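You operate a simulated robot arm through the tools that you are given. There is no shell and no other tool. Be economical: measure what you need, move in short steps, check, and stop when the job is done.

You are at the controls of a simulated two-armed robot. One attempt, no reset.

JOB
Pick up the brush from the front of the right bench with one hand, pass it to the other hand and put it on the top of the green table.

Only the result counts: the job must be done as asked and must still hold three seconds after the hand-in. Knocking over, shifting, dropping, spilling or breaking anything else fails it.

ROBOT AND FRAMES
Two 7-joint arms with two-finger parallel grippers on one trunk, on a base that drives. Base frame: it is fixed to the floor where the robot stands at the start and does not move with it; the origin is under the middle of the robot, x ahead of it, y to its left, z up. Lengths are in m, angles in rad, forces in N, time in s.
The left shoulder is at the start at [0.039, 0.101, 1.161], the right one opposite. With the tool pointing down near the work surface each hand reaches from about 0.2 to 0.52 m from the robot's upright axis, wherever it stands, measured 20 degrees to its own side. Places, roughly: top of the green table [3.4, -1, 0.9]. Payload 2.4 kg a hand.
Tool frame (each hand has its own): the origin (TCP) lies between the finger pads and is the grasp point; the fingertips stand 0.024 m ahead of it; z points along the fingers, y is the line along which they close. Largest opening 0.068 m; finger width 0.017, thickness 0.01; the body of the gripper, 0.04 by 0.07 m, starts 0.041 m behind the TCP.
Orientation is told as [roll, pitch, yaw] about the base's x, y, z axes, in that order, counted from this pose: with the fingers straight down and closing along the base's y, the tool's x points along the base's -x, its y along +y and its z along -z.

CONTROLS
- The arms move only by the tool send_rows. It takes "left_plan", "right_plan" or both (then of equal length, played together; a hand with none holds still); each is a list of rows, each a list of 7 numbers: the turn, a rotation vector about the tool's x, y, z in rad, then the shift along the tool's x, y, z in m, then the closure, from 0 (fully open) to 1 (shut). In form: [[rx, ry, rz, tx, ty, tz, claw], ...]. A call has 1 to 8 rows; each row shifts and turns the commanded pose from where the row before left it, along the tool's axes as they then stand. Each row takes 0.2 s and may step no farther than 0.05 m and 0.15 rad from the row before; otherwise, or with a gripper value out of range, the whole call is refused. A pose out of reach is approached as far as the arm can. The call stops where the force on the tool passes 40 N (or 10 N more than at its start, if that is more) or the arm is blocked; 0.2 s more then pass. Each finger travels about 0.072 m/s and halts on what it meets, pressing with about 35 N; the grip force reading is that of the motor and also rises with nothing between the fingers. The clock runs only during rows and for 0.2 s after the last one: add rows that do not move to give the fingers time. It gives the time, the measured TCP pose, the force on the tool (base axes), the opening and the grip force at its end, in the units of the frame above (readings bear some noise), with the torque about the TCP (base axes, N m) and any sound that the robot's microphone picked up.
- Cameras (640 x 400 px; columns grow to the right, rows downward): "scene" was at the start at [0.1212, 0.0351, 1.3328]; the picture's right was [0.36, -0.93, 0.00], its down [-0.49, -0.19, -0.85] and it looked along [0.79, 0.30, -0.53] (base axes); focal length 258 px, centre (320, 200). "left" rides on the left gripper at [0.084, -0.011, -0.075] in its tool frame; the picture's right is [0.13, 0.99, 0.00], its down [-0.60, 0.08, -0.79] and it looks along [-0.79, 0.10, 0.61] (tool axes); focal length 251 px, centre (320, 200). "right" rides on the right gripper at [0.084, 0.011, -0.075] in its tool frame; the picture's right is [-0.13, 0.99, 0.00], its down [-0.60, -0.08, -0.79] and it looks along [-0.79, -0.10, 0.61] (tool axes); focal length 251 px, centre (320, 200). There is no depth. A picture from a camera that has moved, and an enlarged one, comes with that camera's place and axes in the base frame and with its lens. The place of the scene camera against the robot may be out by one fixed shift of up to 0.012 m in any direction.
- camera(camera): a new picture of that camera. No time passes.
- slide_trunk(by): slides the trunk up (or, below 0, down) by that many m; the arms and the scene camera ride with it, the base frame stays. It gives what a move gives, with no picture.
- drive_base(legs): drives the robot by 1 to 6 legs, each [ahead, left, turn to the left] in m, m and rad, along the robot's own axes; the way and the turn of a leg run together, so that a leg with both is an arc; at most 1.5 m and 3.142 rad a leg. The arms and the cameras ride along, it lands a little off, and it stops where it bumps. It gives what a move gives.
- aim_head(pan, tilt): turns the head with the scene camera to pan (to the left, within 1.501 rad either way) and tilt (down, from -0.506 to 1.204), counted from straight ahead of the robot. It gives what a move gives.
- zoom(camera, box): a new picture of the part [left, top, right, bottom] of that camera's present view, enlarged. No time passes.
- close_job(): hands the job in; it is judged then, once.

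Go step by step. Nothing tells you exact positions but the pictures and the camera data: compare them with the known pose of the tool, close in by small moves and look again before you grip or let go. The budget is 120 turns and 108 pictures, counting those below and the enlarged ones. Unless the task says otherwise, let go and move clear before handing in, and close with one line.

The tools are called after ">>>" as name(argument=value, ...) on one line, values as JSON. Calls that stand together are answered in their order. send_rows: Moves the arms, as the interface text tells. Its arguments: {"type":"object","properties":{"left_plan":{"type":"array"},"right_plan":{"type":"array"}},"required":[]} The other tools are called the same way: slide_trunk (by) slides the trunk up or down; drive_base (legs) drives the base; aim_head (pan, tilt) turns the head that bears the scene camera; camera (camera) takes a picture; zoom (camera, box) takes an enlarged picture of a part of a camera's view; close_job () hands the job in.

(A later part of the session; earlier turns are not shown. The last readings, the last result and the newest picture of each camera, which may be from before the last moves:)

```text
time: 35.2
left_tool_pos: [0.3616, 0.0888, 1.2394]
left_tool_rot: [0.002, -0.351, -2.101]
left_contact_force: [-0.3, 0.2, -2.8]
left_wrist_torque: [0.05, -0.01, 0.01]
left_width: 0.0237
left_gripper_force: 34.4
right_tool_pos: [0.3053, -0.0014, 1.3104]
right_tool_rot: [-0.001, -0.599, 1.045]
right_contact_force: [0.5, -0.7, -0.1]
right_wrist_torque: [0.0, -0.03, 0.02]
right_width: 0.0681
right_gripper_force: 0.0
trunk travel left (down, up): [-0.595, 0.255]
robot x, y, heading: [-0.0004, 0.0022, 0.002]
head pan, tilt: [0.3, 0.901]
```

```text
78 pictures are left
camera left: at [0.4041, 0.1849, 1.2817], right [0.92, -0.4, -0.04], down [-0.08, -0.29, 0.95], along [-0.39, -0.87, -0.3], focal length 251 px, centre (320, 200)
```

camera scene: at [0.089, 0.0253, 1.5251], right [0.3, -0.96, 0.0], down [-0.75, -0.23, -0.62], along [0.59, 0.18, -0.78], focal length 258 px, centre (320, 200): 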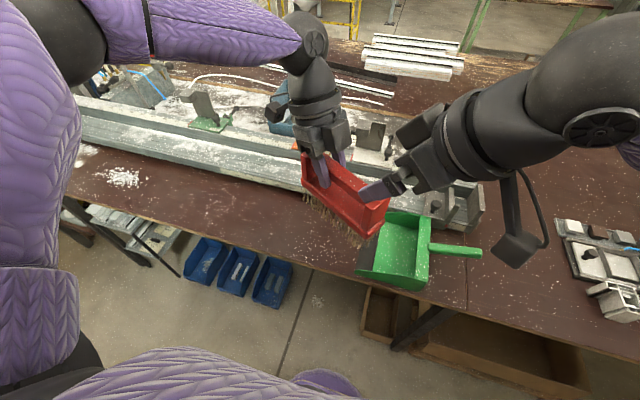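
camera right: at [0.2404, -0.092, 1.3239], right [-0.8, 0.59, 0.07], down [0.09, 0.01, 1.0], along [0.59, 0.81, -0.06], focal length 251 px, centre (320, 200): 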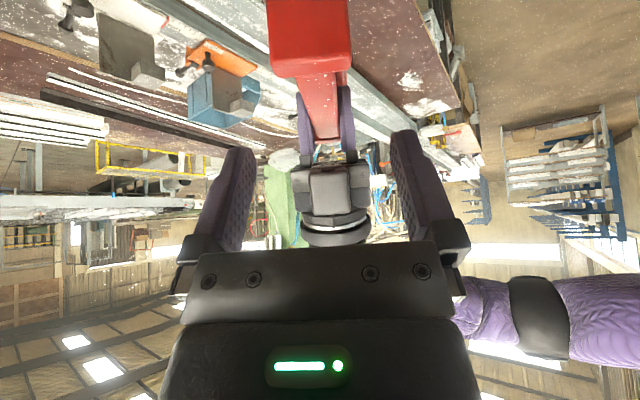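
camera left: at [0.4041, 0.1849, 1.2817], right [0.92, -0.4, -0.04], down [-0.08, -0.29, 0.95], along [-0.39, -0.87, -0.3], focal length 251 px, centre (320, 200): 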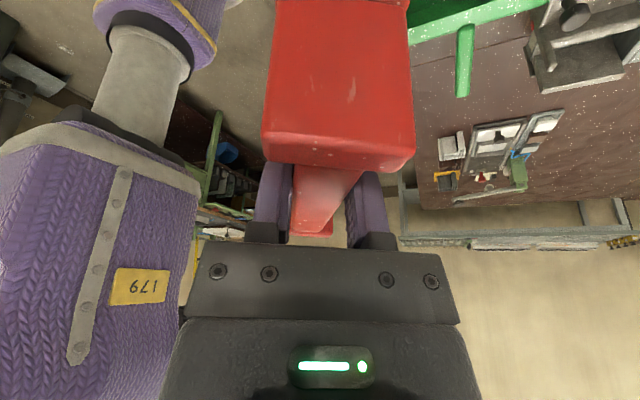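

The right hand is lined up with the bar beautifully. I'll shift it slightly and advance along its axis, stopping 3 cm short.

>>> send_rows(right_plan=[[0, 0, 0, -0.0056, -0.003, 0.01, 0], [0, 0, 0, 0, 0, 0.025, 0], [0, 0, 0, 0, 0, 0.025, 0], [0, 0, 0, 0, 0, 0, 0]])

>>> camera(camera="right")

>>> zoom(camera="scene", box=[260, 100, 460, 260])

>>> camera(camera="left")

```text
time: 36.2
left_tool_pos: [0.361, 0.0895, 1.2393]
left_tool_rot: [0.001, -0.352, -2.102]
left_contact_force: [0.4, 0.7, -2.7]
left_wrist_torque: [0.06, -0.08, -0.01]
left_width: 0.0239
left_gripper_force: 35.1
right_tool_pos: [0.3276, 0.0307, 1.2609]
right_tool_rot: [-0.003, -0.598, 1.042]
right_contact_force: [-0.2, -0.5, -0.1]
right_wrist_torque: [-0.03, 0.03, 0.0]
right_width: 0.0681
right_gripper_force: 0.0
trunk travel left (down, up): [-0.595, 0.255]
robot x, y, heading: [-0.0018, 0.0007, 0.002]
head pan, tilt: [0.3, 0.901]
```

```text
77 pictures are left
camera right: at [0.2621, -0.0603, 1.275], right [-0.8, 0.59, 0.07], down [0.09, 0.01, 1.0], along [0.59, 0.81, -0.06], focal length 251 px, centre (320, 200)
```

right: 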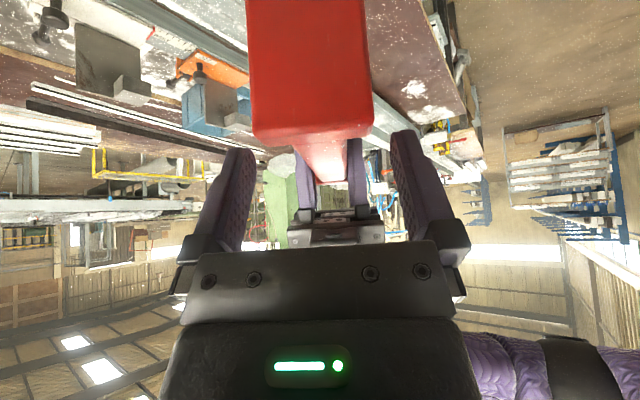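

```text
2.50 times, centred on (360, 180) of scene
camera zoom: at [0.0887, 0.0252, 1.5251], right [0.3, -0.96, 0.0], down [-0.75, -0.23, -0.62], along [0.59, 0.18, -0.78], focal length 644 px, centre (220, 250)
```

zoom: 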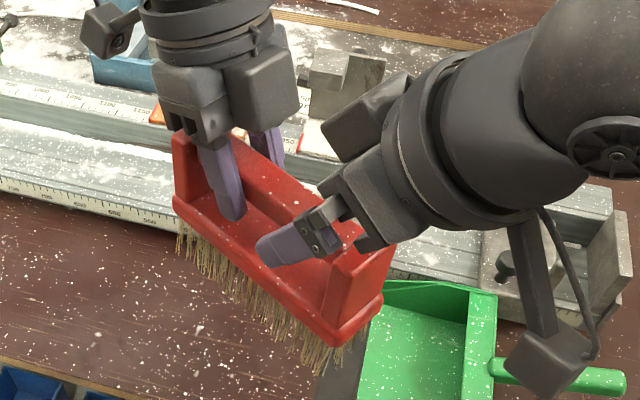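

```text
75 pictures are left
camera left: at [0.4038, 0.1849, 1.2817], right [0.92, -0.4, -0.04], down [-0.08, -0.29, 0.95], along [-0.39, -0.87, -0.3], focal length 251 px, centre (320, 200)
```

left: 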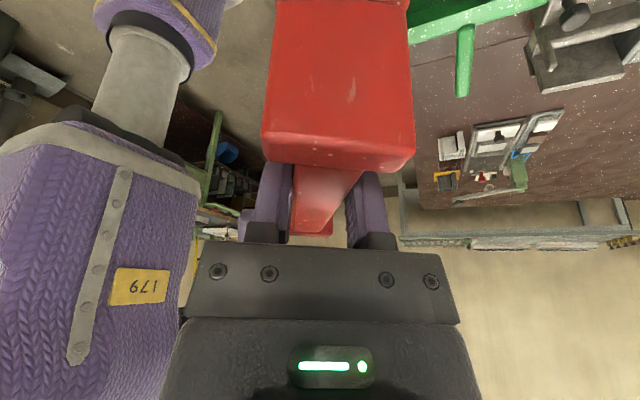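

Clear and aligned. I'll make the last 2.5 cm and then close the right hand.

>>> send_rows(right_plan=[[0, 0, 0, -0.0024, 0.001, 0.013, 0], [0, 0, 0, 0, 0, 0.012, 0], [0, 0, 0, 0, 0, 0, 0]])

>>> zoom(camera="scene", box=[260, 100, 460, 260])

>>> camera(camera="right")

```text
time: 37.0
left_tool_pos: [0.3605, 0.0893, 1.2398]
left_tool_rot: [0.002, -0.351, -2.102]
left_contact_force: [0.8, 0.0, -2.4]
left_wrist_torque: [0.07, -0.04, 0.01]
left_width: 0.0237
left_gripper_force: 35.3
right_tool_pos: [0.335, 0.0459, 1.2424]
right_tool_rot: [-0.003, -0.599, 1.044]
right_contact_force: [0.2, -0.5, 0.4]
right_wrist_torque: [-0.01, 0.01, 0.0]
right_width: 0.0681
right_gripper_force: 0.0
trunk travel left (down, up): [-0.595, 0.255]
robot x, y, heading: [0.0002, -0.0021, -0.0]
head pan, tilt: [0.3, 0.901]
```

```text
2.50 times, centred on (360, 180) of scene
camera zoom: at [0.0888, 0.0254, 1.5251], right [0.3, -0.96, 0.0], down [-0.75, -0.23, -0.62], along [0.59, 0.18, -0.78], focal length 644 px, centre (220, 250)
```

zoom: 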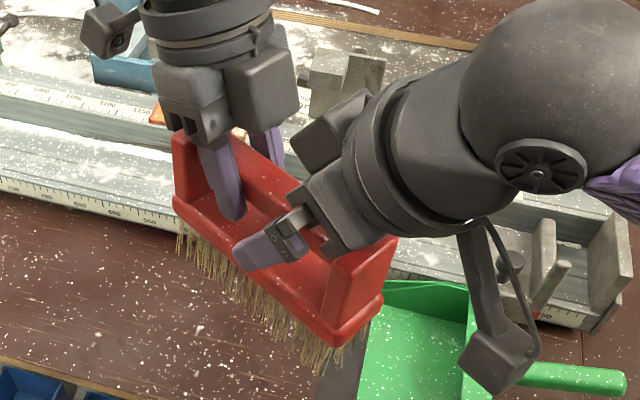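

```text
73 pictures are left
camera right: at [0.2697, -0.0453, 1.2564], right [-0.8, 0.59, 0.07], down [0.09, 0.01, 1.0], along [0.59, 0.81, -0.06], focal length 251 px, centre (320, 200)
```

right: 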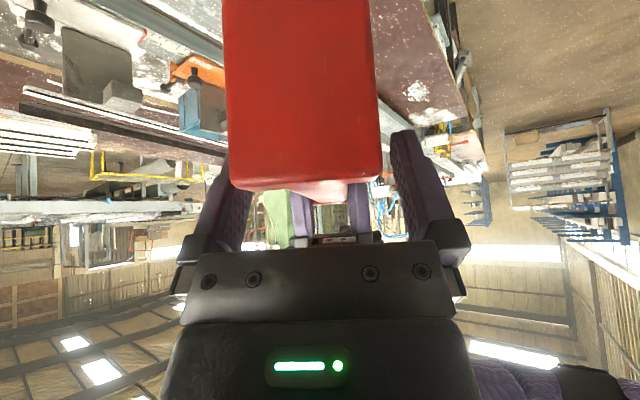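

>>> send_rows(right_plan=[[0, 0, 0, 0, 0, 0, 1], [0, 0, 0, 0, 0, 0, 1], [0, 0, 0, 0, 0, 0, 1], [0, 0, 0, 0, 0, 0, 1], [0, 0, 0, 0, 0, 0, 1]])

>>> camera(camera="right")

>>> zoom(camera="scene", box=[260, 100, 460, 260])

```text
time: 38.2
left_tool_pos: [0.3611, 0.0892, 1.2398]
left_tool_rot: [0.001, -0.351, -2.103]
left_contact_force: [4.4, -2.4, -2.4]
left_wrist_torque: [-0.03, -0.04, 0.18]
left_width: 0.0239
left_gripper_force: 35.4
right_tool_pos: [0.3353, 0.0445, 1.2437]
right_tool_rot: [0.0, -0.597, 1.044]
right_contact_force: [-5.0, 2.5, 0.5]
right_wrist_torque: [0.11, -0.01, 0.09]
right_width: 0.0238
right_gripper_force: 35.2
trunk travel left (down, up): [-0.595, 0.255]
robot x, y, heading: [-0.0029, -0.0018, -0.0]
head pan, tilt: [0.3, 0.901]
```

```text
72 pictures are left
camera right: at [0.2696, -0.0453, 1.2565], right [-0.8, 0.59, 0.07], down [0.09, 0.01, 1.0], along [0.59, 0.81, -0.06], focal length 251 px, centre (320, 200)
```

right: 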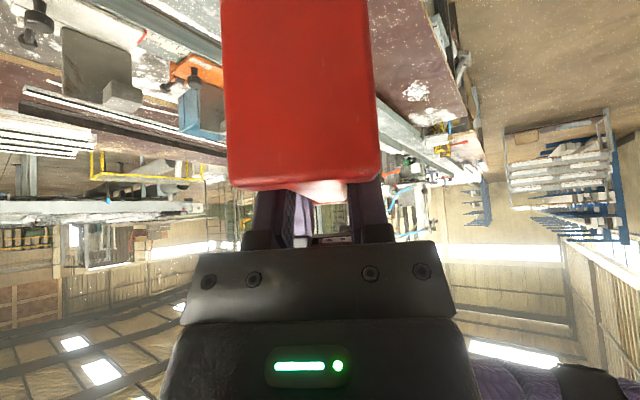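

```text
2.50 times, centred on (360, 180) of scene
camera zoom: at [0.0888, 0.0254, 1.5251], right [0.3, -0.96, 0.0], down [-0.75, -0.23, -0.62], along [0.59, 0.18, -0.78], focal length 644 px, centre (220, 250)
```

zoom: 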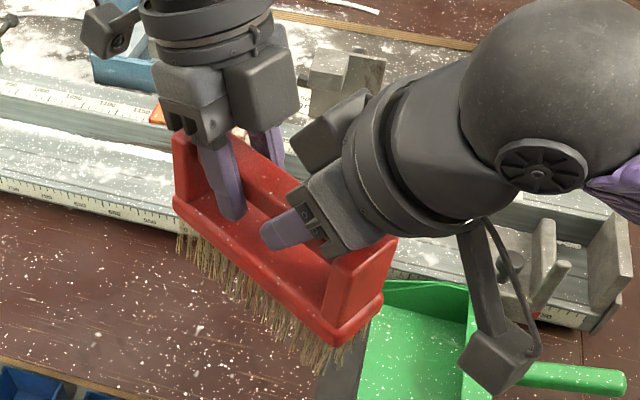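

Both hands hold the bar at 0.0238 m. Now I'll open the left and withdraw it along its own axis.

>>> send_rows(left_plan=[[0, 0, 0, 0, 0, 0, 0], [0, 0, 0, 0, 0, 0, 0], [0, 0, 0, 0, 0, 0, 0], [0, 0, 0, 0, 0, -0.015, 0], [0, 0, 0, 0, 0, -0.025, 0], [0, 0, 0, 0, 0, -0.03, 0], [0, 0, 0, 0, 0, -0.03, 0], [0, 0, 0, 0, 0, 0, 0]])

>>> camera(camera="scene")

>>> camera(camera="right")

```text
time: 40.0
left_tool_pos: [0.3781, 0.1192, 1.3354]
left_tool_rot: [0.003, -0.35, -2.102]
left_contact_force: [-0.8, -0.7, -0.2]
left_wrist_torque: [-0.01, 0.01, -0.03]
left_width: 0.068
left_gripper_force: 0.1
right_tool_pos: [0.334, 0.0466, 1.2437]
right_tool_rot: [-0.001, -0.598, 1.044]
right_contact_force: [-0.1, -0.8, 1.0]
right_wrist_torque: [-0.06, 0.03, 0.0]
right_width: 0.024
right_gripper_force: 35.4
trunk travel left (down, up): [-0.595, 0.255]
robot x, y, heading: [-0.0033, 0.0014, -0.0]
head pan, tilt: [0.3, 0.901]
```

```text
70 pictures are left
camera scene: at [0.0889, 0.0254, 1.5251], right [0.3, -0.96, 0.0], down [-0.75, -0.23, -0.62], along [0.59, 0.18, -0.78], focal length 258 px, centre (320, 200)
```

scene: 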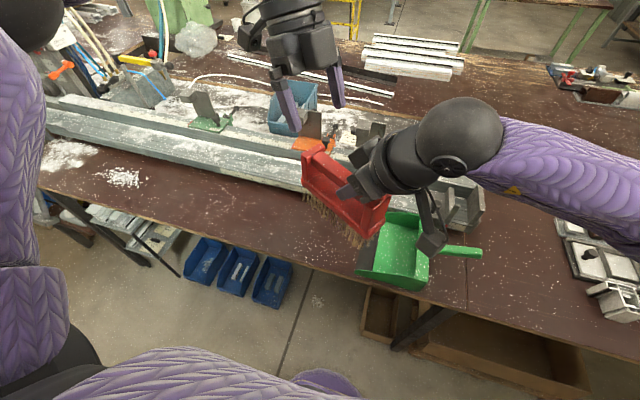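

```text
69 pictures are left
camera right: at [0.2698, -0.0454, 1.2565], right [-0.8, 0.59, 0.07], down [0.09, 0.01, 1.0], along [0.59, 0.81, -0.06], focal length 251 px, centre (320, 200)
```

right: 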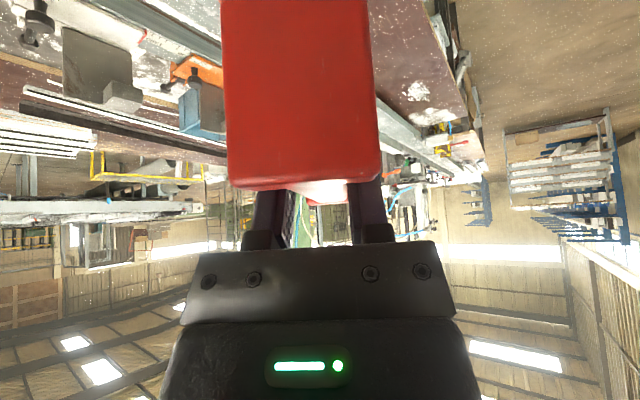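

The pass is done and the right hand holds the brush alone. I'll back away from the bench, bring the right hand to a comfortable yaw and survey the route to the green table.

>>> drive_base(legs=[[-0.35, 0, 0]])

>>> send_rows(left_plan=[[-0.048, 0, -0.1315, 0, 0, 0, 0], [-0.048, 0, -0.1315, 0, 0, 0, 0], [-0.048, 0, -0.1315, 0, 0, 0, 0], [-0.048, 0, -0.1315, 0, 0, 0, 0], [-0.048, 0, -0.1315, 0, 0, 0, 0], [-0.048, 0, -0.1315, 0, 0, 0, 0], [-0.048, 0, -0.1315, 0, 0, 0, 0], [-0.048, 0, -0.1315, 0, 0, 0, 0]], right_plan=[[0, 0, 0, 0.012, -0.01, 0, 1], [0, 0, 0, 0.012, -0.01, 0, 1], [0.0747, 0, 0.1184, 0.01, 0, 0, 1], [0.0747, 0, 0.1184, 0.01, 0, 0, 1], [0.0747, 0, 0.1184, 0.01, 0, 0, 1], [0.0747, 0, 0.1184, 0, 0, 0, 1], [0.0747, 0, 0.1184, 0, 0, 0, 1], [0.0747, 0, 0.1184, 0, 0, 0, 1]])

>>> aim_head(pan=-0.5, tilt=0.4)

>>> camera(camera="scene")

>>> aim_head(pan=-1.45, tilt=0.5)

>>> camera(camera="scene")

```text
time: 42.2
left_tool_pos: [0.0298, 0.119, 1.3349]
left_tool_rot: [0.002, -0.351, -2.103]
left_contact_force: [0.6, -0.6, -0.7]
left_wrist_torque: [0.02, 0.0, -0.02]
left_width: 0.0681
left_gripper_force: 0.0
right_tool_pos: [-0.0116, 0.0447, 1.2432]
right_tool_rot: [-0.004, -0.6, 1.043]
right_contact_force: [-0.1, -0.2, -0.3]
right_wrist_torque: [-0.01, 0.04, -0.02]
right_width: 0.0236
right_gripper_force: 34.8
trunk travel left (down, up): [-0.595, 0.255]
robot x, y, heading: [-0.3481, 0.0015, 0.001]
head pan, tilt: [0.3, 0.901]
```

```text
time: 44.0
left_tool_pos: [0.0323, 0.1186, 1.334]
left_tool_rot: [0.0, -0.35, -0.98]
left_contact_force: [0.2, -0.4, -0.6]
left_wrist_torque: [-0.04, -0.01, 0.03]
left_width: 0.068
left_gripper_force: 0.1
right_tool_pos: [-0.0185, -0.0009, 1.2119]
right_tool_rot: [0.028, -0.59, 0.185]
right_contact_force: [-0.5, -0.3, -0.2]
right_wrist_torque: [-0.07, 0.04, -0.01]
right_width: 0.0238
right_gripper_force: 34.9
trunk travel left (down, up): [-0.595, 0.255]
robot x, y, heading: [-0.3427, -0.0005, -0.006]
head pan, tilt: [0.3, 0.901]
```

```text
time: 45.1
left_tool_pos: [0.032, 0.1179, 1.3342]
left_tool_rot: [0.002, -0.351, -0.983]
left_contact_force: [0.7, 0.3, 0.2]
left_wrist_torque: [0.02, -0.03, -0.01]
left_width: 0.0677
left_gripper_force: 0.1
right_tool_pos: [-0.0193, -0.0008, 1.2122]
right_tool_rot: [0.031, -0.59, 0.185]
right_contact_force: [-1.3, -0.4, -0.3]
right_wrist_torque: [-0.04, 0.06, 0.04]
right_width: 0.0238
right_gripper_force: 35.5
trunk travel left (down, up): [-0.595, 0.255]
robot x, y, heading: [-0.3428, 0.0036, -0.004]
head pan, tilt: [-0.499, 0.4]
```

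```text
68 pictures are left
camera scene: at [-0.2472, -0.0411, 1.5681], right [-0.48, -0.88, 0.0], down [-0.34, 0.19, -0.92], along [0.81, -0.44, -0.39], focal length 258 px, centre (320, 200)
```

scene: 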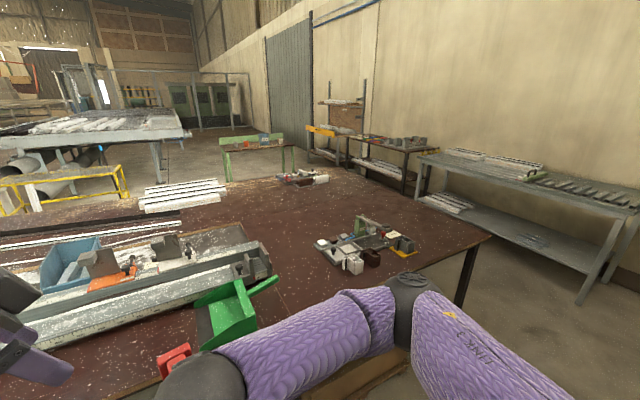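

```text
time: 46.4
left_tool_pos: [0.0322, 0.1194, 1.3361]
left_tool_rot: [-0.001, -0.35, -0.984]
left_contact_force: [0.4, 0.1, 1.1]
left_wrist_torque: [-0.03, -0.01, -0.01]
left_width: 0.0681
left_gripper_force: 0.1
right_tool_pos: [-0.018, -0.0005, 1.2136]
right_tool_rot: [0.03, -0.587, 0.187]
right_contact_force: [0.6, -0.6, 0.0]
right_wrist_torque: [-0.02, 0.05, 0.0]
right_width: 0.0236
right_gripper_force: 35.3
trunk travel left (down, up): [-0.595, 0.255]
robot x, y, heading: [-0.344, 0.0008, -0.001]
head pan, tilt: [-1.45, 0.499]
```

```text
67 pictures are left
camera scene: at [-0.3176, -0.0871, 1.559], right [-0.99, -0.12, 0.0], down [-0.06, 0.48, -0.88], along [0.1, -0.87, -0.48], focal length 258 px, centre (320, 200)
```

scene: 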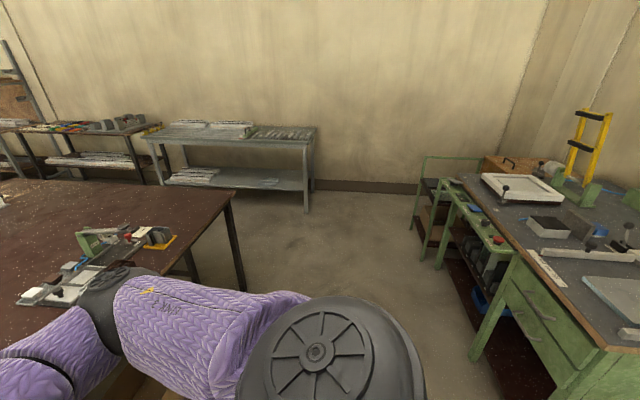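

The green table's front edge is at about x≈2.9, between y≈−0.5 and −1.4, behind this bench. The corridor between the bench's right end (y≈−1.39) and the wall shelf (y≈−2.6) is free, so I'll strafe right to y≈−2 first.

>>> drive_base(legs=[[0, -1.0, 0], [0, -1.0, 0]])

>>> aim_head(pan=0.1, tilt=0.5)

>>> camera(camera="scene")

```text
time: 56.4
left_tool_pos: [0.0077, -1.8952, 1.3349]
left_tool_rot: [0.0, -0.351, -1.022]
left_contact_force: [0.4, 0.1, 0.6]
left_wrist_torque: [0.01, -0.01, 0.01]
left_width: 0.0681
left_gripper_force: 0.1
right_tool_pos: [-0.0486, -2.0125, 1.2117]
right_tool_rot: [0.028, -0.589, 0.145]
right_contact_force: [-0.5, 0.0, 0.4]
right_wrist_torque: [-0.02, 0.08, -0.01]
right_width: 0.0236
right_gripper_force: 34.7
trunk travel left (down, up): [-0.595, 0.255]
robot x, y, heading: [-0.3757, -1.9959, -0.04]
head pan, tilt: [-1.45, 0.499]
```

```text
time: 58.0
left_tool_pos: [0.0076, -1.8951, 1.3341]
left_tool_rot: [0.001, -0.351, -1.023]
left_contact_force: [0.2, -0.1, 0.0]
left_wrist_torque: [-0.01, 0.0, 0.02]
left_width: 0.0683
left_gripper_force: 0.1
right_tool_pos: [-0.0492, -2.0128, 1.2119]
right_tool_rot: [0.03, -0.589, 0.145]
right_contact_force: [-0.1, -0.2, 0.8]
right_wrist_torque: [-0.02, 0.07, 0.01]
right_width: 0.0235
right_gripper_force: 34.9
trunk travel left (down, up): [-0.595, 0.255]
robot x, y, heading: [-0.3723, -1.9988, -0.04]
head pan, tilt: [0.099, 0.499]
```

```text
66 pictures are left
camera scene: at [-0.2672, -1.9906, 1.559], right [0.06, -1.0, 0.0], down [-0.48, -0.03, -0.88], along [0.88, 0.05, -0.48], focal length 258 px, centre (320, 200)
```

scene: 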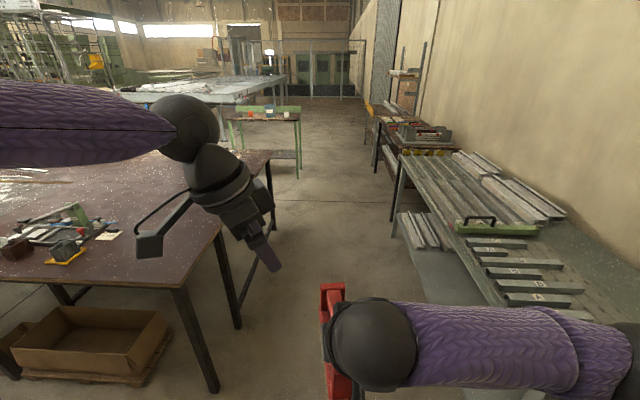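

The corridor is clear. I'll drive forward along it, correcting the small heading error.

>>> drive_base(legs=[[0, 0, 0.04], [1.3, 0, 0], [1.1, 0, 0]])

>>> aim_head(pan=0.6, tilt=0.5)

>>> camera(camera="scene")

```text
time: 70.0
left_tool_pos: [2.3702, -1.9509, 1.3354]
left_tool_rot: [0.0, -0.349, -1.014]
left_contact_force: [0.2, 0.1, 0.2]
left_wrist_torque: [0.01, 0.02, 0.01]
left_width: 0.0678
left_gripper_force: 0.1
right_tool_pos: [2.3158, -2.068, 1.2126]
right_tool_rot: [0.028, -0.589, 0.153]
right_contact_force: [0.2, -0.5, 0.4]
right_wrist_torque: [-0.02, 0.03, 0.01]
right_width: 0.0236
right_gripper_force: 34.8
trunk travel left (down, up): [-0.595, 0.255]
robot x, y, heading: [1.9909, -2.0594, -0.033]
head pan, tilt: [0.099, 0.499]
```

```text
time: 70.9
left_tool_pos: [2.3701, -1.952, 1.3343]
left_tool_rot: [0.0, -0.351, -1.014]
left_contact_force: [-1.3, 1.0, -0.4]
left_wrist_torque: [0.05, 0.0, 0.01]
left_width: 0.0681
left_gripper_force: 0.0
right_tool_pos: [2.3159, -2.069, 1.212]
right_tool_rot: [0.03, -0.588, 0.153]
right_contact_force: [0.0, -0.1, 0.6]
right_wrist_torque: [0.0, 0.03, -0.02]
right_width: 0.0236
right_gripper_force: 35.1
trunk travel left (down, up): [-0.595, 0.255]
robot x, y, heading: [1.9945, -2.0569, -0.033]
head pan, tilt: [0.6, 0.499]
```

```text
65 pictures are left
camera scene: at [2.0829, -2.0055, 1.559], right [0.54, -0.84, 0.0], down [-0.4, -0.26, -0.88], along [0.74, 0.47, -0.48], focal length 258 px, centre (320, 200)
```

scene: 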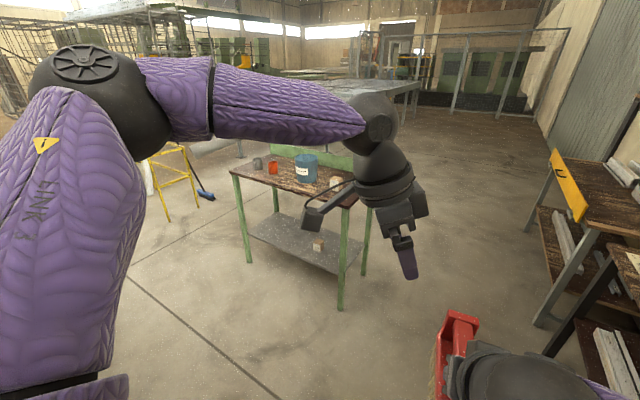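

The green table's top spans about x 3.1–3.6 and y −0.66 to −1.5, with a few objects standing on it. I'll drive to a spot in front of it with a stand-off and look closely.

>>> drive_base(legs=[[0.35, 0, 0.033], [0, 0.95, 0]])

>>> aim_head(pan=0.0, tilt=0.6)

>>> camera(camera="scene")

```text
time: 77.7
left_tool_pos: [2.7143, -0.9907, 1.3343]
left_tool_rot: [0.001, -0.354, -0.979]
left_contact_force: [-0.3, -0.6, -0.3]
left_wrist_torque: [0.0, 0.03, -0.03]
left_width: 0.0678
left_gripper_force: 0.0
right_tool_pos: [2.6638, -1.1108, 1.2131]
right_tool_rot: [0.032, -0.589, 0.189]
right_contact_force: [0.0, 1.0, 0.7]
right_wrist_torque: [0.04, 0.03, -0.04]
right_width: 0.0238
right_gripper_force: 35.0
trunk travel left (down, up): [-0.595, 0.255]
robot x, y, heading: [2.3321, -1.1115, -0.002]
head pan, tilt: [0.6, 0.499]
```

```text
time: 78.7
left_tool_pos: [2.7139, -0.9906, 1.3351]
left_tool_rot: [0.001, -0.351, -0.979]
left_contact_force: [0.1, -0.1, 0.2]
left_wrist_torque: [-0.02, -0.01, 0.0]
left_width: 0.0679
left_gripper_force: 0.0
right_tool_pos: [2.6637, -1.1109, 1.2116]
right_tool_rot: [0.029, -0.589, 0.188]
right_contact_force: [0.2, -0.9, -0.5]
right_wrist_torque: [0.0, 0.05, 0.0]
right_width: 0.0238
right_gripper_force: 35.4
trunk travel left (down, up): [-0.595, 0.255]
robot x, y, heading: [2.3428, -1.1087, -0.004]
head pan, tilt: [0.0, 0.6]
```

```text
64 pictures are left
camera scene: at [2.4419, -1.107, 1.5499], right [0.0, -1.0, 0.0], down [-0.57, 0.0, -0.82], along [0.82, 0.0, -0.57], focal length 258 px, centre (320, 200)
```

scene: 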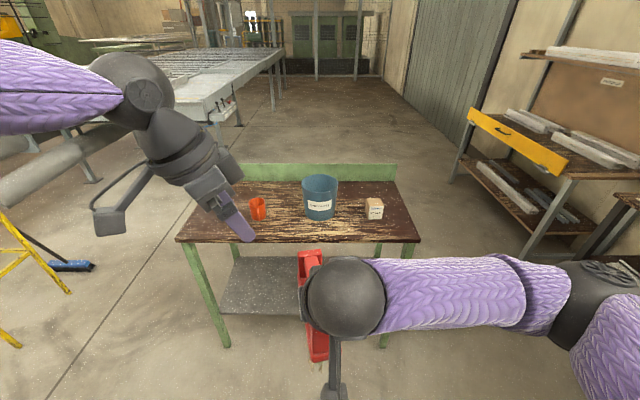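

The table's front edge is at x≈3.125, and a red cup (y≈−0.86), a blue pot (y≈−1.11) and a small box (y≈−1.32) stand on it around x≈3.25. The gap between cup and pot is wide enough for the brush lying along x. I'll ready the arms: right hand to its side with yaw 0, left hand unwound.

>>> send_rows(left_plan=[[-0.048, 0, -0.1315, 0, 0, 0, 0], [-0.048, 0, -0.1315, 0, 0, 0, 0], [-0.048, 0, -0.1315, 0, 0, 0, 0], [-0.048, 0, -0.1315, 0, 0, 0, 0], [-0.048, 0, -0.1315, 0, 0, 0, 0], [-0.048, 0, -0.1315, 0, 0, 0, 0], [-0.048, 0, -0.1315, 0, 0, 0, 0], [0, 0, 0, 0, 0.02, -0.02, 0]], right_plan=[[0.0522, 0, 0.0781, 0, 0, 0, 1], [0.0522, 0, 0.0781, 0, 0, 0, 1], [0, 0, 0, -0.0208, -0.038, 0.0139, 1], [0, 0, 0, -0.0208, -0.038, 0.0139, 1], [0, 0, 0, -0.0208, -0.038, 0.0139, 1], [0, 0, 0, -0.0208, -0.038, 0.0139, 1], [0, 0, 0, 0, 0, 0, 1], [0, 0, 0, 0, 0, 0, 1]])

>>> camera(camera="scene")

>>> camera(camera="left")

```text
time: 80.5
left_tool_pos: [2.7059, -0.9713, 1.3537]
left_tool_rot: [-0.001, -0.353, 0.002]
left_contact_force: [-0.6, 0.2, -0.3]
left_wrist_torque: [-0.02, -0.07, -0.04]
left_width: 0.068
left_gripper_force: 0.0
right_tool_pos: [2.7687, -1.2603, 1.2111]
right_tool_rot: [0.027, -0.584, 0.001]
right_contact_force: [0.1, -0.4, 0.5]
right_wrist_torque: [0.02, 0.02, 0.0]
right_width: 0.0238
right_gripper_force: 34.8
trunk travel left (down, up): [-0.595, 0.255]
robot x, y, heading: [2.3353, -1.1101, -0.001]
head pan, tilt: [0.0, 0.6]
```

```text
63 pictures are left
camera scene: at [2.4411, -1.1067, 1.55], right [0.0, -1.0, 0.0], down [-0.56, 0.0, -0.83], along [0.83, 0.0, -0.56], focal length 258 px, centre (320, 200)
```

scene: 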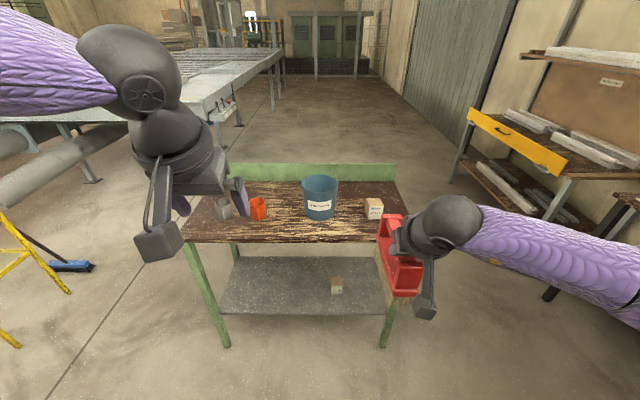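

```text
62 pictures are left
camera left: at [2.6014, -0.9818, 1.3962], right [-0.12, 0.99, -0.05], down [0.29, 0.08, 0.95], along [0.95, 0.1, -0.3], focal length 251 px, centre (320, 200)
```

left: 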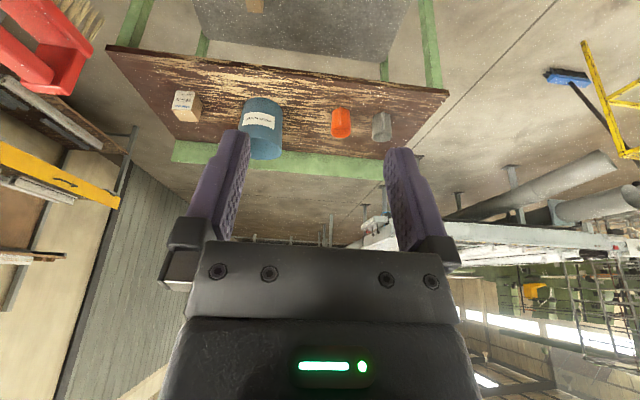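

From the left camera the gap between cup (edge y≈−0.89) and pot (edge y≈−1.03) is centred at y≈−0.96, and the front strip is free up to x≈3.25. I'll drive so the right hand stands over (3.19, −0.96).

>>> drive_base(legs=[[0, 0.3, 0], [0.41, 0, 0]])

>>> aim_head(pan=-0.25, tilt=0.8)

>>> camera(camera="scene")

>>> camera(camera="right")

>>> camera(camera="left")

```text
time: 84.8
left_tool_pos: [3.1187, -0.6596, 1.354]
left_tool_rot: [0.0, -0.35, 0.009]
left_contact_force: [0.1, 0.4, 0.0]
left_wrist_torque: [-0.01, 0.01, 0.04]
left_width: 0.0683
left_gripper_force: 0.1
right_tool_pos: [3.1849, -0.9471, 1.2096]
right_tool_rot: [0.031, -0.582, 0.012]
right_contact_force: [0.3, 0.7, 0.3]
right_wrist_torque: [0.0, 0.06, -0.02]
right_width: 0.0237
right_gripper_force: 34.8
trunk travel left (down, up): [-0.595, 0.255]
robot x, y, heading: [2.7505, -0.8008, 0.013]
head pan, tilt: [0.0, 0.6]
```

```text
time: 85.5
left_tool_pos: [3.12, -0.6584, 1.3534]
left_tool_rot: [0.0, -0.35, 0.01]
left_contact_force: [0.1, -0.7, -0.6]
left_wrist_torque: [-0.02, 0.02, -0.01]
left_width: 0.0678
left_gripper_force: 0.1
right_tool_pos: [3.1843, -0.9475, 1.211]
right_tool_rot: [0.029, -0.583, 0.012]
right_contact_force: [0.0, -0.3, -0.3]
right_wrist_torque: [-0.02, 0.07, -0.05]
right_width: 0.0236
right_gripper_force: 35.1
trunk travel left (down, up): [-0.595, 0.255]
robot x, y, heading: [2.7521, -0.8035, 0.019]
head pan, tilt: [-0.25, 0.799]
```

```text
61 pictures are left
camera scene: at [2.8454, -0.8176, 1.533], right [-0.23, -0.97, 0.0], down [-0.7, 0.17, -0.7], along [0.68, -0.16, -0.72], focal length 258 px, centre (320, 200)
```

scene: 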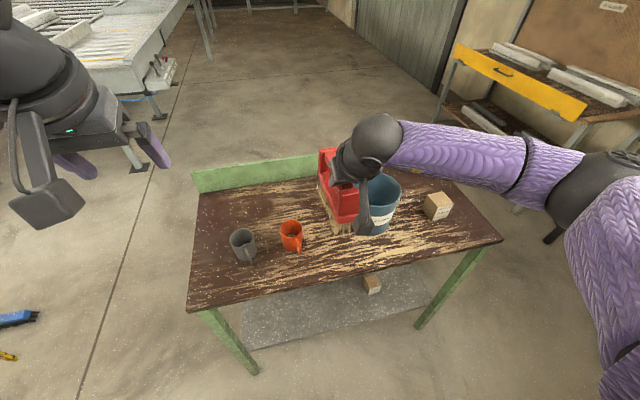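

```text
60 pictures are left
camera right: at [3.0729, -0.9393, 1.2252], right [0.08, 0.99, 0.1], down [0.07, -0.1, 0.99], along [0.99, -0.07, -0.08], focal length 251 px, centre (320, 200)
```

right: 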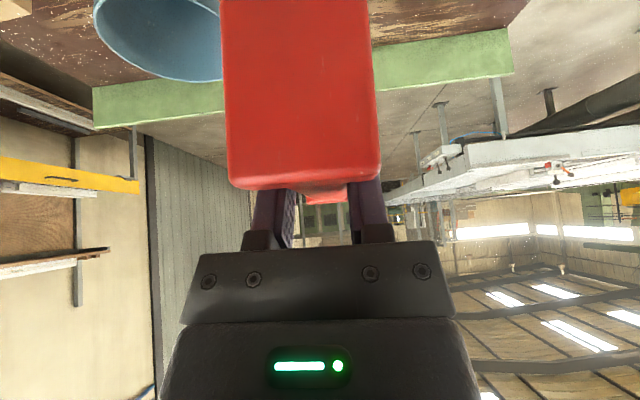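

```text
59 pictures are left
camera left: at [3.0142, -0.6709, 1.3959], right [-0.13, 0.99, -0.05], down [0.29, 0.08, 0.95], along [0.95, 0.11, -0.3], focal length 251 px, centre (320, 200)
```

left: 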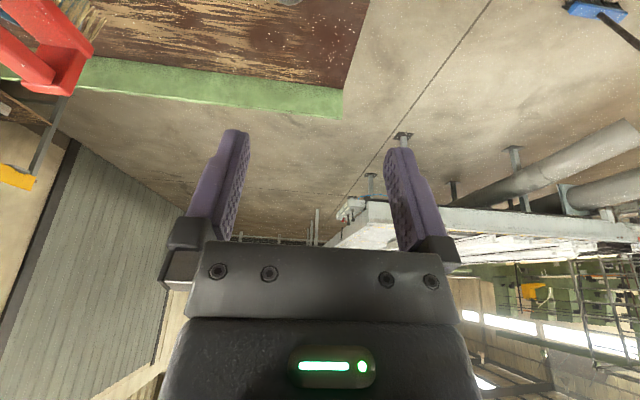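

The hand is nearly over the gap. I'll correct the tilt and position slightly (target TCP (3.22, −0.955)) and then lower the trunk 0.1 m.

>>> send_rows(right_plan=[[0.0242, -0.015, -0.016, -0.0145, -0.0035, 0.0095, 1], [0, 0, 0, -0.0145, -0.0035, 0.0095, 1], [0, 0, 0, 0, 0, 0, 1]])

>>> slide_trunk(by=-0.1)

>>> camera(camera="scene")

>>> camera(camera="right")

```text
time: 86.3
left_tool_pos: [3.1179, -0.6584, 1.3547]
left_tool_rot: [0.001, -0.35, 0.008]
left_contact_force: [-0.2, -0.4, 0.1]
left_wrist_torque: [0.02, 0.0, -0.02]
left_width: 0.0678
left_gripper_force: 0.1
right_tool_pos: [3.2208, -0.9507, 1.211]
right_tool_rot: [-0.005, -0.599, 0.031]
right_contact_force: [-0.8, 0.3, -0.4]
right_wrist_torque: [0.0, 0.03, 0.03]
right_width: 0.0233
right_gripper_force: 35.1
trunk travel left (down, up): [-0.595, 0.255]
robot x, y, heading: [2.7497, -0.8024, 0.013]
head pan, tilt: [-0.25, 0.799]
```

```text
time: 87.7
left_tool_pos: [3.1178, -0.6587, 1.255]
left_tool_rot: [-0.002, -0.351, 0.01]
left_contact_force: [-0.9, 0.0, -0.4]
left_wrist_torque: [-0.02, 0.01, 0.0]
left_width: 0.0678
left_gripper_force: 0.0
right_tool_pos: [3.2197, -0.9531, 1.1092]
right_tool_rot: [-0.006, -0.6, 0.032]
right_contact_force: [-0.7, -0.4, -0.1]
right_wrist_torque: [0.0, 0.08, 0.0]
right_width: 0.0238
right_gripper_force: 35.2
trunk travel left (down, up): [-0.495, 0.355]
robot x, y, heading: [2.7535, -0.804, 0.013]
head pan, tilt: [-0.25, 0.799]
```

```text
58 pictures are left
camera scene: at [2.8517, -0.8176, 1.4328], right [-0.23, -0.97, 0.0], down [-0.7, 0.17, -0.7], along [0.68, -0.16, -0.72], focal length 258 px, centre (320, 200)
```

scene: 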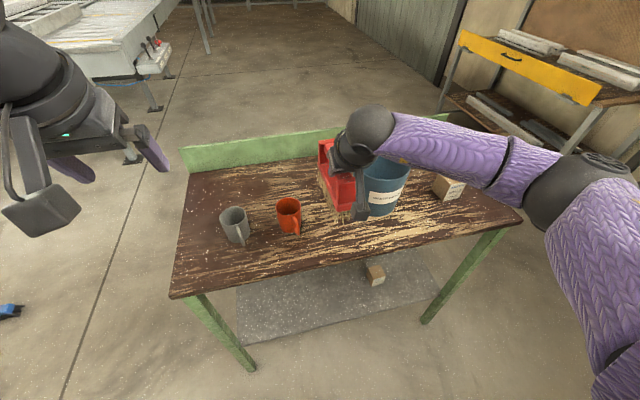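

```text
57 pictures are left
camera right: at [3.1073, -0.9449, 1.1237], right [0.08, 0.99, 0.07], down [0.05, -0.07, 1.0], along [1.0, -0.08, -0.06], focal length 251 px, centre (320, 200)
```

right: 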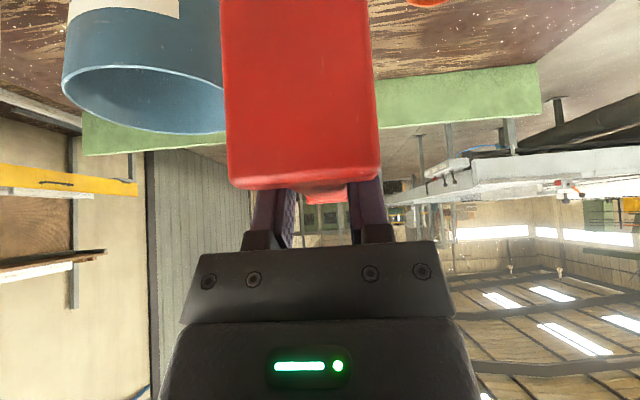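

Clearances to the cup and pot are about 5 cm each. I'll lower the brush 8 cm and check.

>>> send_rows(right_plan=[[0, 0, 0, 0.0113, 0, 0.0165, 1], [0, 0, 0, 0.0113, 0, 0.0165, 1], [0, 0, 0, 0.0113, 0, 0.0165, 1], [0, 0, 0, 0.0113, 0, 0.0165, 1], [0, 0, 0, 0, 0, 0, 1]])

>>> zoom(camera="scene", box=[240, 90, 480, 290])

>>> camera(camera="right")

```text
time: 88.9
left_tool_pos: [3.1183, -0.6592, 1.2543]
left_tool_rot: [-0.002, -0.35, 0.01]
left_contact_force: [0.6, -0.4, 0.0]
left_wrist_torque: [-0.01, -0.01, 0.03]
left_width: 0.0681
left_gripper_force: 0.1
right_tool_pos: [3.2184, -0.952, 1.028]
right_tool_rot: [-0.004, -0.598, 0.031]
right_contact_force: [-0.3, -0.2, -1.0]
right_wrist_torque: [-0.01, 0.05, 0.0]
right_width: 0.0238
right_gripper_force: 34.7
trunk travel left (down, up): [-0.495, 0.355]
robot x, y, heading: [2.749, -0.8008, 0.015]
head pan, tilt: [-0.25, 0.799]
```

```text
2.00 times, centred on (360, 190) of scene
camera zoom: at [2.8519, -0.8176, 1.4328], right [-0.23, -0.97, 0.0], down [-0.7, 0.17, -0.7], along [0.68, -0.16, -0.72], focal length 515 px, centre (240, 220)
```

zoom: 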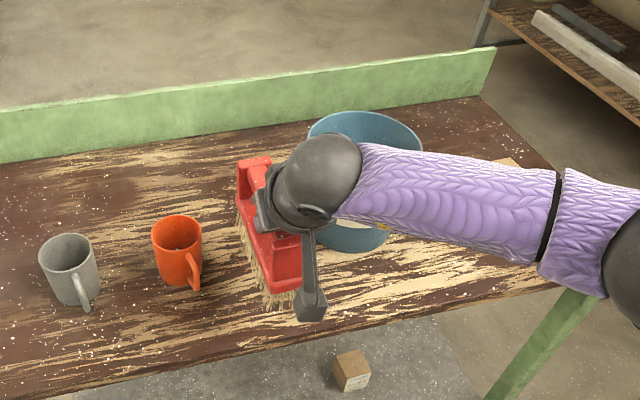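

```text
55 pictures are left
camera right: at [3.1066, -0.9447, 1.0415], right [0.08, 0.99, 0.07], down [0.05, -0.07, 1.0], along [1.0, -0.08, -0.06], focal length 251 px, centre (320, 200)
```

right: 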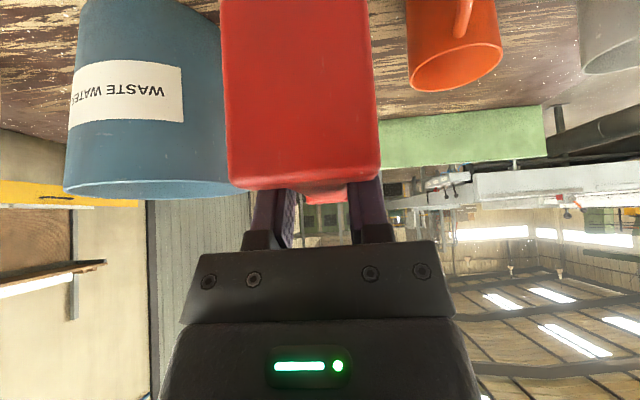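

The brush is in the middle of the gap with about 4 cm to the pot. I'll lower in finer steps, watching the force.

>>> send_rows(right_plan=[[0, 0, 0, 0.0056, 0, 0.0083, 1], [0, 0, 0, 0.0056, 0, 0.0083, 1], [0, 0, 0, 0, 0, 0, 1]])

>>> zoom(camera="scene", box=[300, 140, 420, 260])

```text
time: 89.7
left_tool_pos: [3.1187, -0.6593, 1.2536]
left_tool_rot: [0.0, -0.35, 0.011]
left_contact_force: [-0.2, 0.1, -0.9]
left_wrist_torque: [-0.01, -0.02, 0.01]
left_width: 0.0679
left_gripper_force: 0.0
right_tool_pos: [3.2179, -0.9524, 1.0093]
right_tool_rot: [-0.005, -0.6, 0.032]
right_contact_force: [-0.1, -0.2, -0.4]
right_wrist_torque: [-0.06, 0.06, 0.01]
right_width: 0.0237
right_gripper_force: 34.6
trunk travel left (down, up): [-0.495, 0.355]
robot x, y, heading: [2.7493, -0.8049, 0.013]
head pan, tilt: [-0.25, 0.799]
```

```text
3.33 times, centred on (360, 200) of scene
camera zoom: at [2.8519, -0.8176, 1.4328], right [-0.23, -0.97, 0.0], down [-0.7, 0.17, -0.7], along [0.68, -0.16, -0.72], focal length 859 px, centre (187, 200)
```

zoom: 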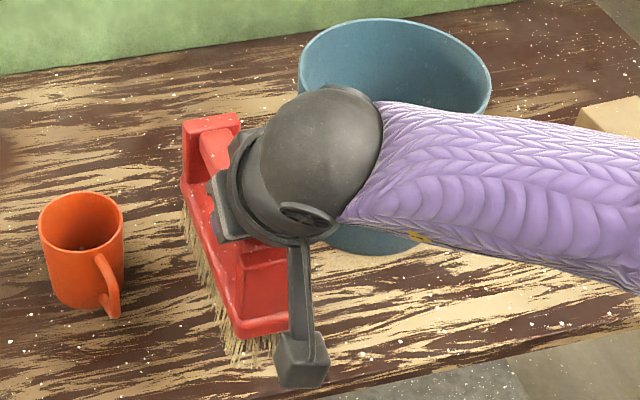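

>>> send_rows(right_plan=[[0, 0, 0, 0.0028, 0, 0.0041, 1], [0, 0, 0, 0.0028, 0, 0.0041, 1], [0, 0, 0, 0, 0, 0, 1]])

>>> zoom(camera="scene", box=[300, 140, 420, 260])

```text
time: 90.5
left_tool_pos: [3.119, -0.6587, 1.2532]
left_tool_rot: [-0.001, -0.351, 0.011]
left_contact_force: [0.1, 0.2, 0.3]
left_wrist_torque: [0.03, -0.04, 0.02]
left_width: 0.068
left_gripper_force: 0.0
right_tool_pos: [3.2197, -0.9542, 0.999]
right_tool_rot: [-0.005, -0.599, 0.031]
right_contact_force: [0.3, -0.7, -0.1]
right_wrist_torque: [-0.03, 0.07, -0.05]
right_width: 0.0234
right_gripper_force: 35.3
trunk travel left (down, up): [-0.495, 0.355]
robot x, y, heading: [2.7511, -0.8014, 0.012]
head pan, tilt: [-0.25, 0.799]
```

```text
3.33 times, centred on (360, 200) of scene
camera zoom: at [2.8519, -0.8176, 1.4328], right [-0.23, -0.97, 0.0], down [-0.7, 0.17, -0.7], along [0.68, -0.16, -0.72], focal length 859 px, centre (187, 200)
```

zoom: 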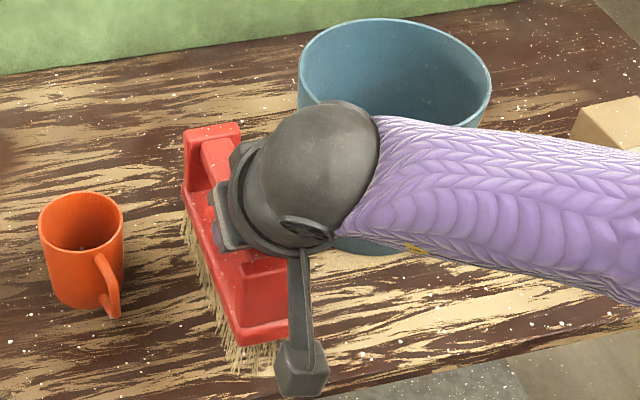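

The brush is very close to the table with its back end about 2 cm inside the front edge. I'll shift it 1.5 cm further in and keep lowering.

>>> send_rows(right_plan=[[0, 0, 0, -0.0124, 0, 0.0085, 1], [0, 0, 0, 0.0028, 0, 0.0041, 1], [0, 0, 0, 0, 0, 0, 1]])

>>> send_rows(right_plan=[[0, 0, 0, 0.0028, 0, 0.0041, 1], [0, 0, 0, 0, 0, 0, 1]])

>>> zoom(camera="scene", box=[300, 140, 420, 260])

```text
time: 91.3
left_tool_pos: [3.1198, -0.6592, 1.2544]
left_tool_rot: [-0.002, -0.35, 0.011]
left_contact_force: [0.2, 0.5, 0.2]
left_wrist_torque: [-0.01, -0.01, -0.01]
left_width: 0.0681
left_gripper_force: 0.0
right_tool_pos: [3.2347, -0.9551, 0.9961]
right_tool_rot: [-0.004, -0.598, 0.032]
right_contact_force: [-0.8, 0.2, -0.3]
right_wrist_torque: [-0.02, 0.05, -0.01]
right_width: 0.0238
right_gripper_force: 35.3
trunk travel left (down, up): [-0.495, 0.355]
robot x, y, heading: [2.7492, -0.8041, 0.008]
head pan, tilt: [-0.25, 0.799]
```

```text
time: 91.9
left_tool_pos: [3.1194, -0.6589, 1.2517]
left_tool_rot: [-0.002, -0.349, 0.011]
left_contact_force: [0.3, 0.0, -0.3]
left_wrist_torque: [0.02, 0.02, 0.04]
left_width: 0.0681
left_gripper_force: 0.1
right_tool_pos: [3.2345, -0.9534, 0.9916]
right_tool_rot: [-0.005, -0.598, 0.031]
right_contact_force: [-0.3, 0.3, -0.5]
right_wrist_torque: [0.02, 0.03, -0.01]
right_width: 0.0239
right_gripper_force: 34.7
trunk travel left (down, up): [-0.495, 0.355]
robot x, y, heading: [2.7502, -0.8016, 0.015]
head pan, tilt: [-0.25, 0.799]
```

```text
3.33 times, centred on (360, 200) of scene
camera zoom: at [2.8519, -0.8176, 1.4328], right [-0.23, -0.97, 0.0], down [-0.7, 0.17, -0.7], along [0.68, -0.16, -0.72], focal length 859 px, centre (187, 200)
```

zoom: 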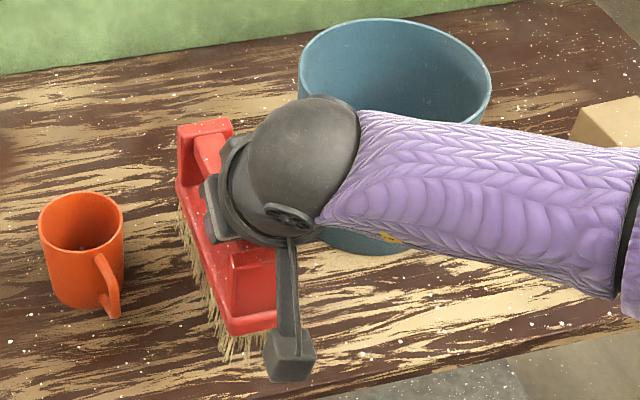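

No contact yet, so I'll continue down.

>>> send_rows(right_plan=[[0, 0, 0, 0.0028, 0, 0.0041, 1], [0, 0, 0, 0, 0, 0, 1]])

>>> send_rows(right_plan=[[0, 0, 0, 0.0028, 0, 0.0041, 1], [0, 0, 0, 0, 0, 0, 1]])

```text
time: 92.5
left_tool_pos: [3.1196, -0.6592, 1.2536]
left_tool_rot: [-0.004, -0.351, 0.01]
left_contact_force: [0.8, -0.4, 0.3]
left_wrist_torque: [0.03, -0.02, 0.01]
left_width: 0.0681
left_gripper_force: 0.0
right_tool_pos: [3.2346, -0.9531, 0.9862]
right_tool_rot: [-0.005, -0.598, 0.031]
right_contact_force: [-0.4, 0.8, 0.1]
right_wrist_torque: [0.01, 0.06, 0.0]
right_width: 0.0237
right_gripper_force: 35.2
trunk travel left (down, up): [-0.495, 0.355]
robot x, y, heading: [2.751, -0.8013, 0.015]
head pan, tilt: [-0.25, 0.799]
```

```text
time: 93.1
left_tool_pos: [3.1186, -0.6577, 1.2536]
left_tool_rot: [-0.002, -0.351, 0.011]
left_contact_force: [0.4, 0.3, 0.1]
left_wrist_torque: [0.02, -0.01, 0.02]
left_width: 0.068
left_gripper_force: 0.2
right_tool_pos: [3.2356, -0.9542, 0.9808]
right_tool_rot: [-0.006, -0.599, 0.032]
right_contact_force: [-0.3, -0.3, 0.6]
right_wrist_torque: [0.01, 0.06, -0.01]
right_width: 0.0236
right_gripper_force: 35.4
trunk travel left (down, up): [-0.495, 0.355]
robot x, y, heading: [2.7516, -0.8017, 0.012]
head pan, tilt: [-0.25, 0.799]
```

>>> send_rows(right_plan=[[0, 0, 0, 0.0028, 0, 0.0041, 1], [0, 0, 0, 0, 0, 0, 1]])

>>> zoom(camera="scene", box=[310, 170, 390, 250])

>>> camera(camera="right")

```text
time: 93.7
left_tool_pos: [3.1189, -0.6588, 1.254]
left_tool_rot: [-0.002, -0.352, 0.011]
left_contact_force: [0.5, 1.0, 0.4]
left_wrist_torque: [0.03, -0.03, -0.03]
left_width: 0.0682
left_gripper_force: 0.1
right_tool_pos: [3.2349, -0.9533, 0.9749]
right_tool_rot: [-0.006, -0.6, 0.03]
right_contact_force: [-0.9, -0.6, -0.1]
right_wrist_torque: [-0.02, 0.07, -0.02]
right_width: 0.0234
right_gripper_force: 34.3
trunk travel left (down, up): [-0.495, 0.355]
robot x, y, heading: [2.7527, -0.8021, 0.014]
head pan, tilt: [-0.25, 0.799]
```

```text
5.00 times, centred on (350, 210) of scene
camera zoom: at [2.8519, -0.8176, 1.4328], right [-0.23, -0.97, 0.0], down [-0.7, 0.17, -0.7], along [0.68, -0.16, -0.72], focal length 1288 px, centre (170, 150)
```

zoom: 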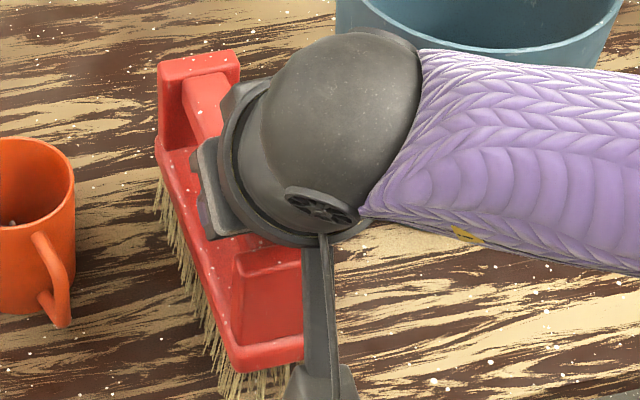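

```text
50 pictures are left
camera right: at [3.1231, -0.946, 0.9888], right [0.08, 0.99, 0.07], down [0.05, -0.07, 1.0], along [1.0, -0.08, -0.06], focal length 251 px, centre (320, 200)
```

right: 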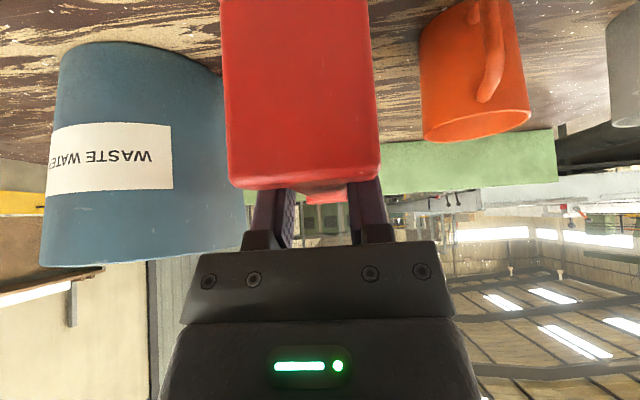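

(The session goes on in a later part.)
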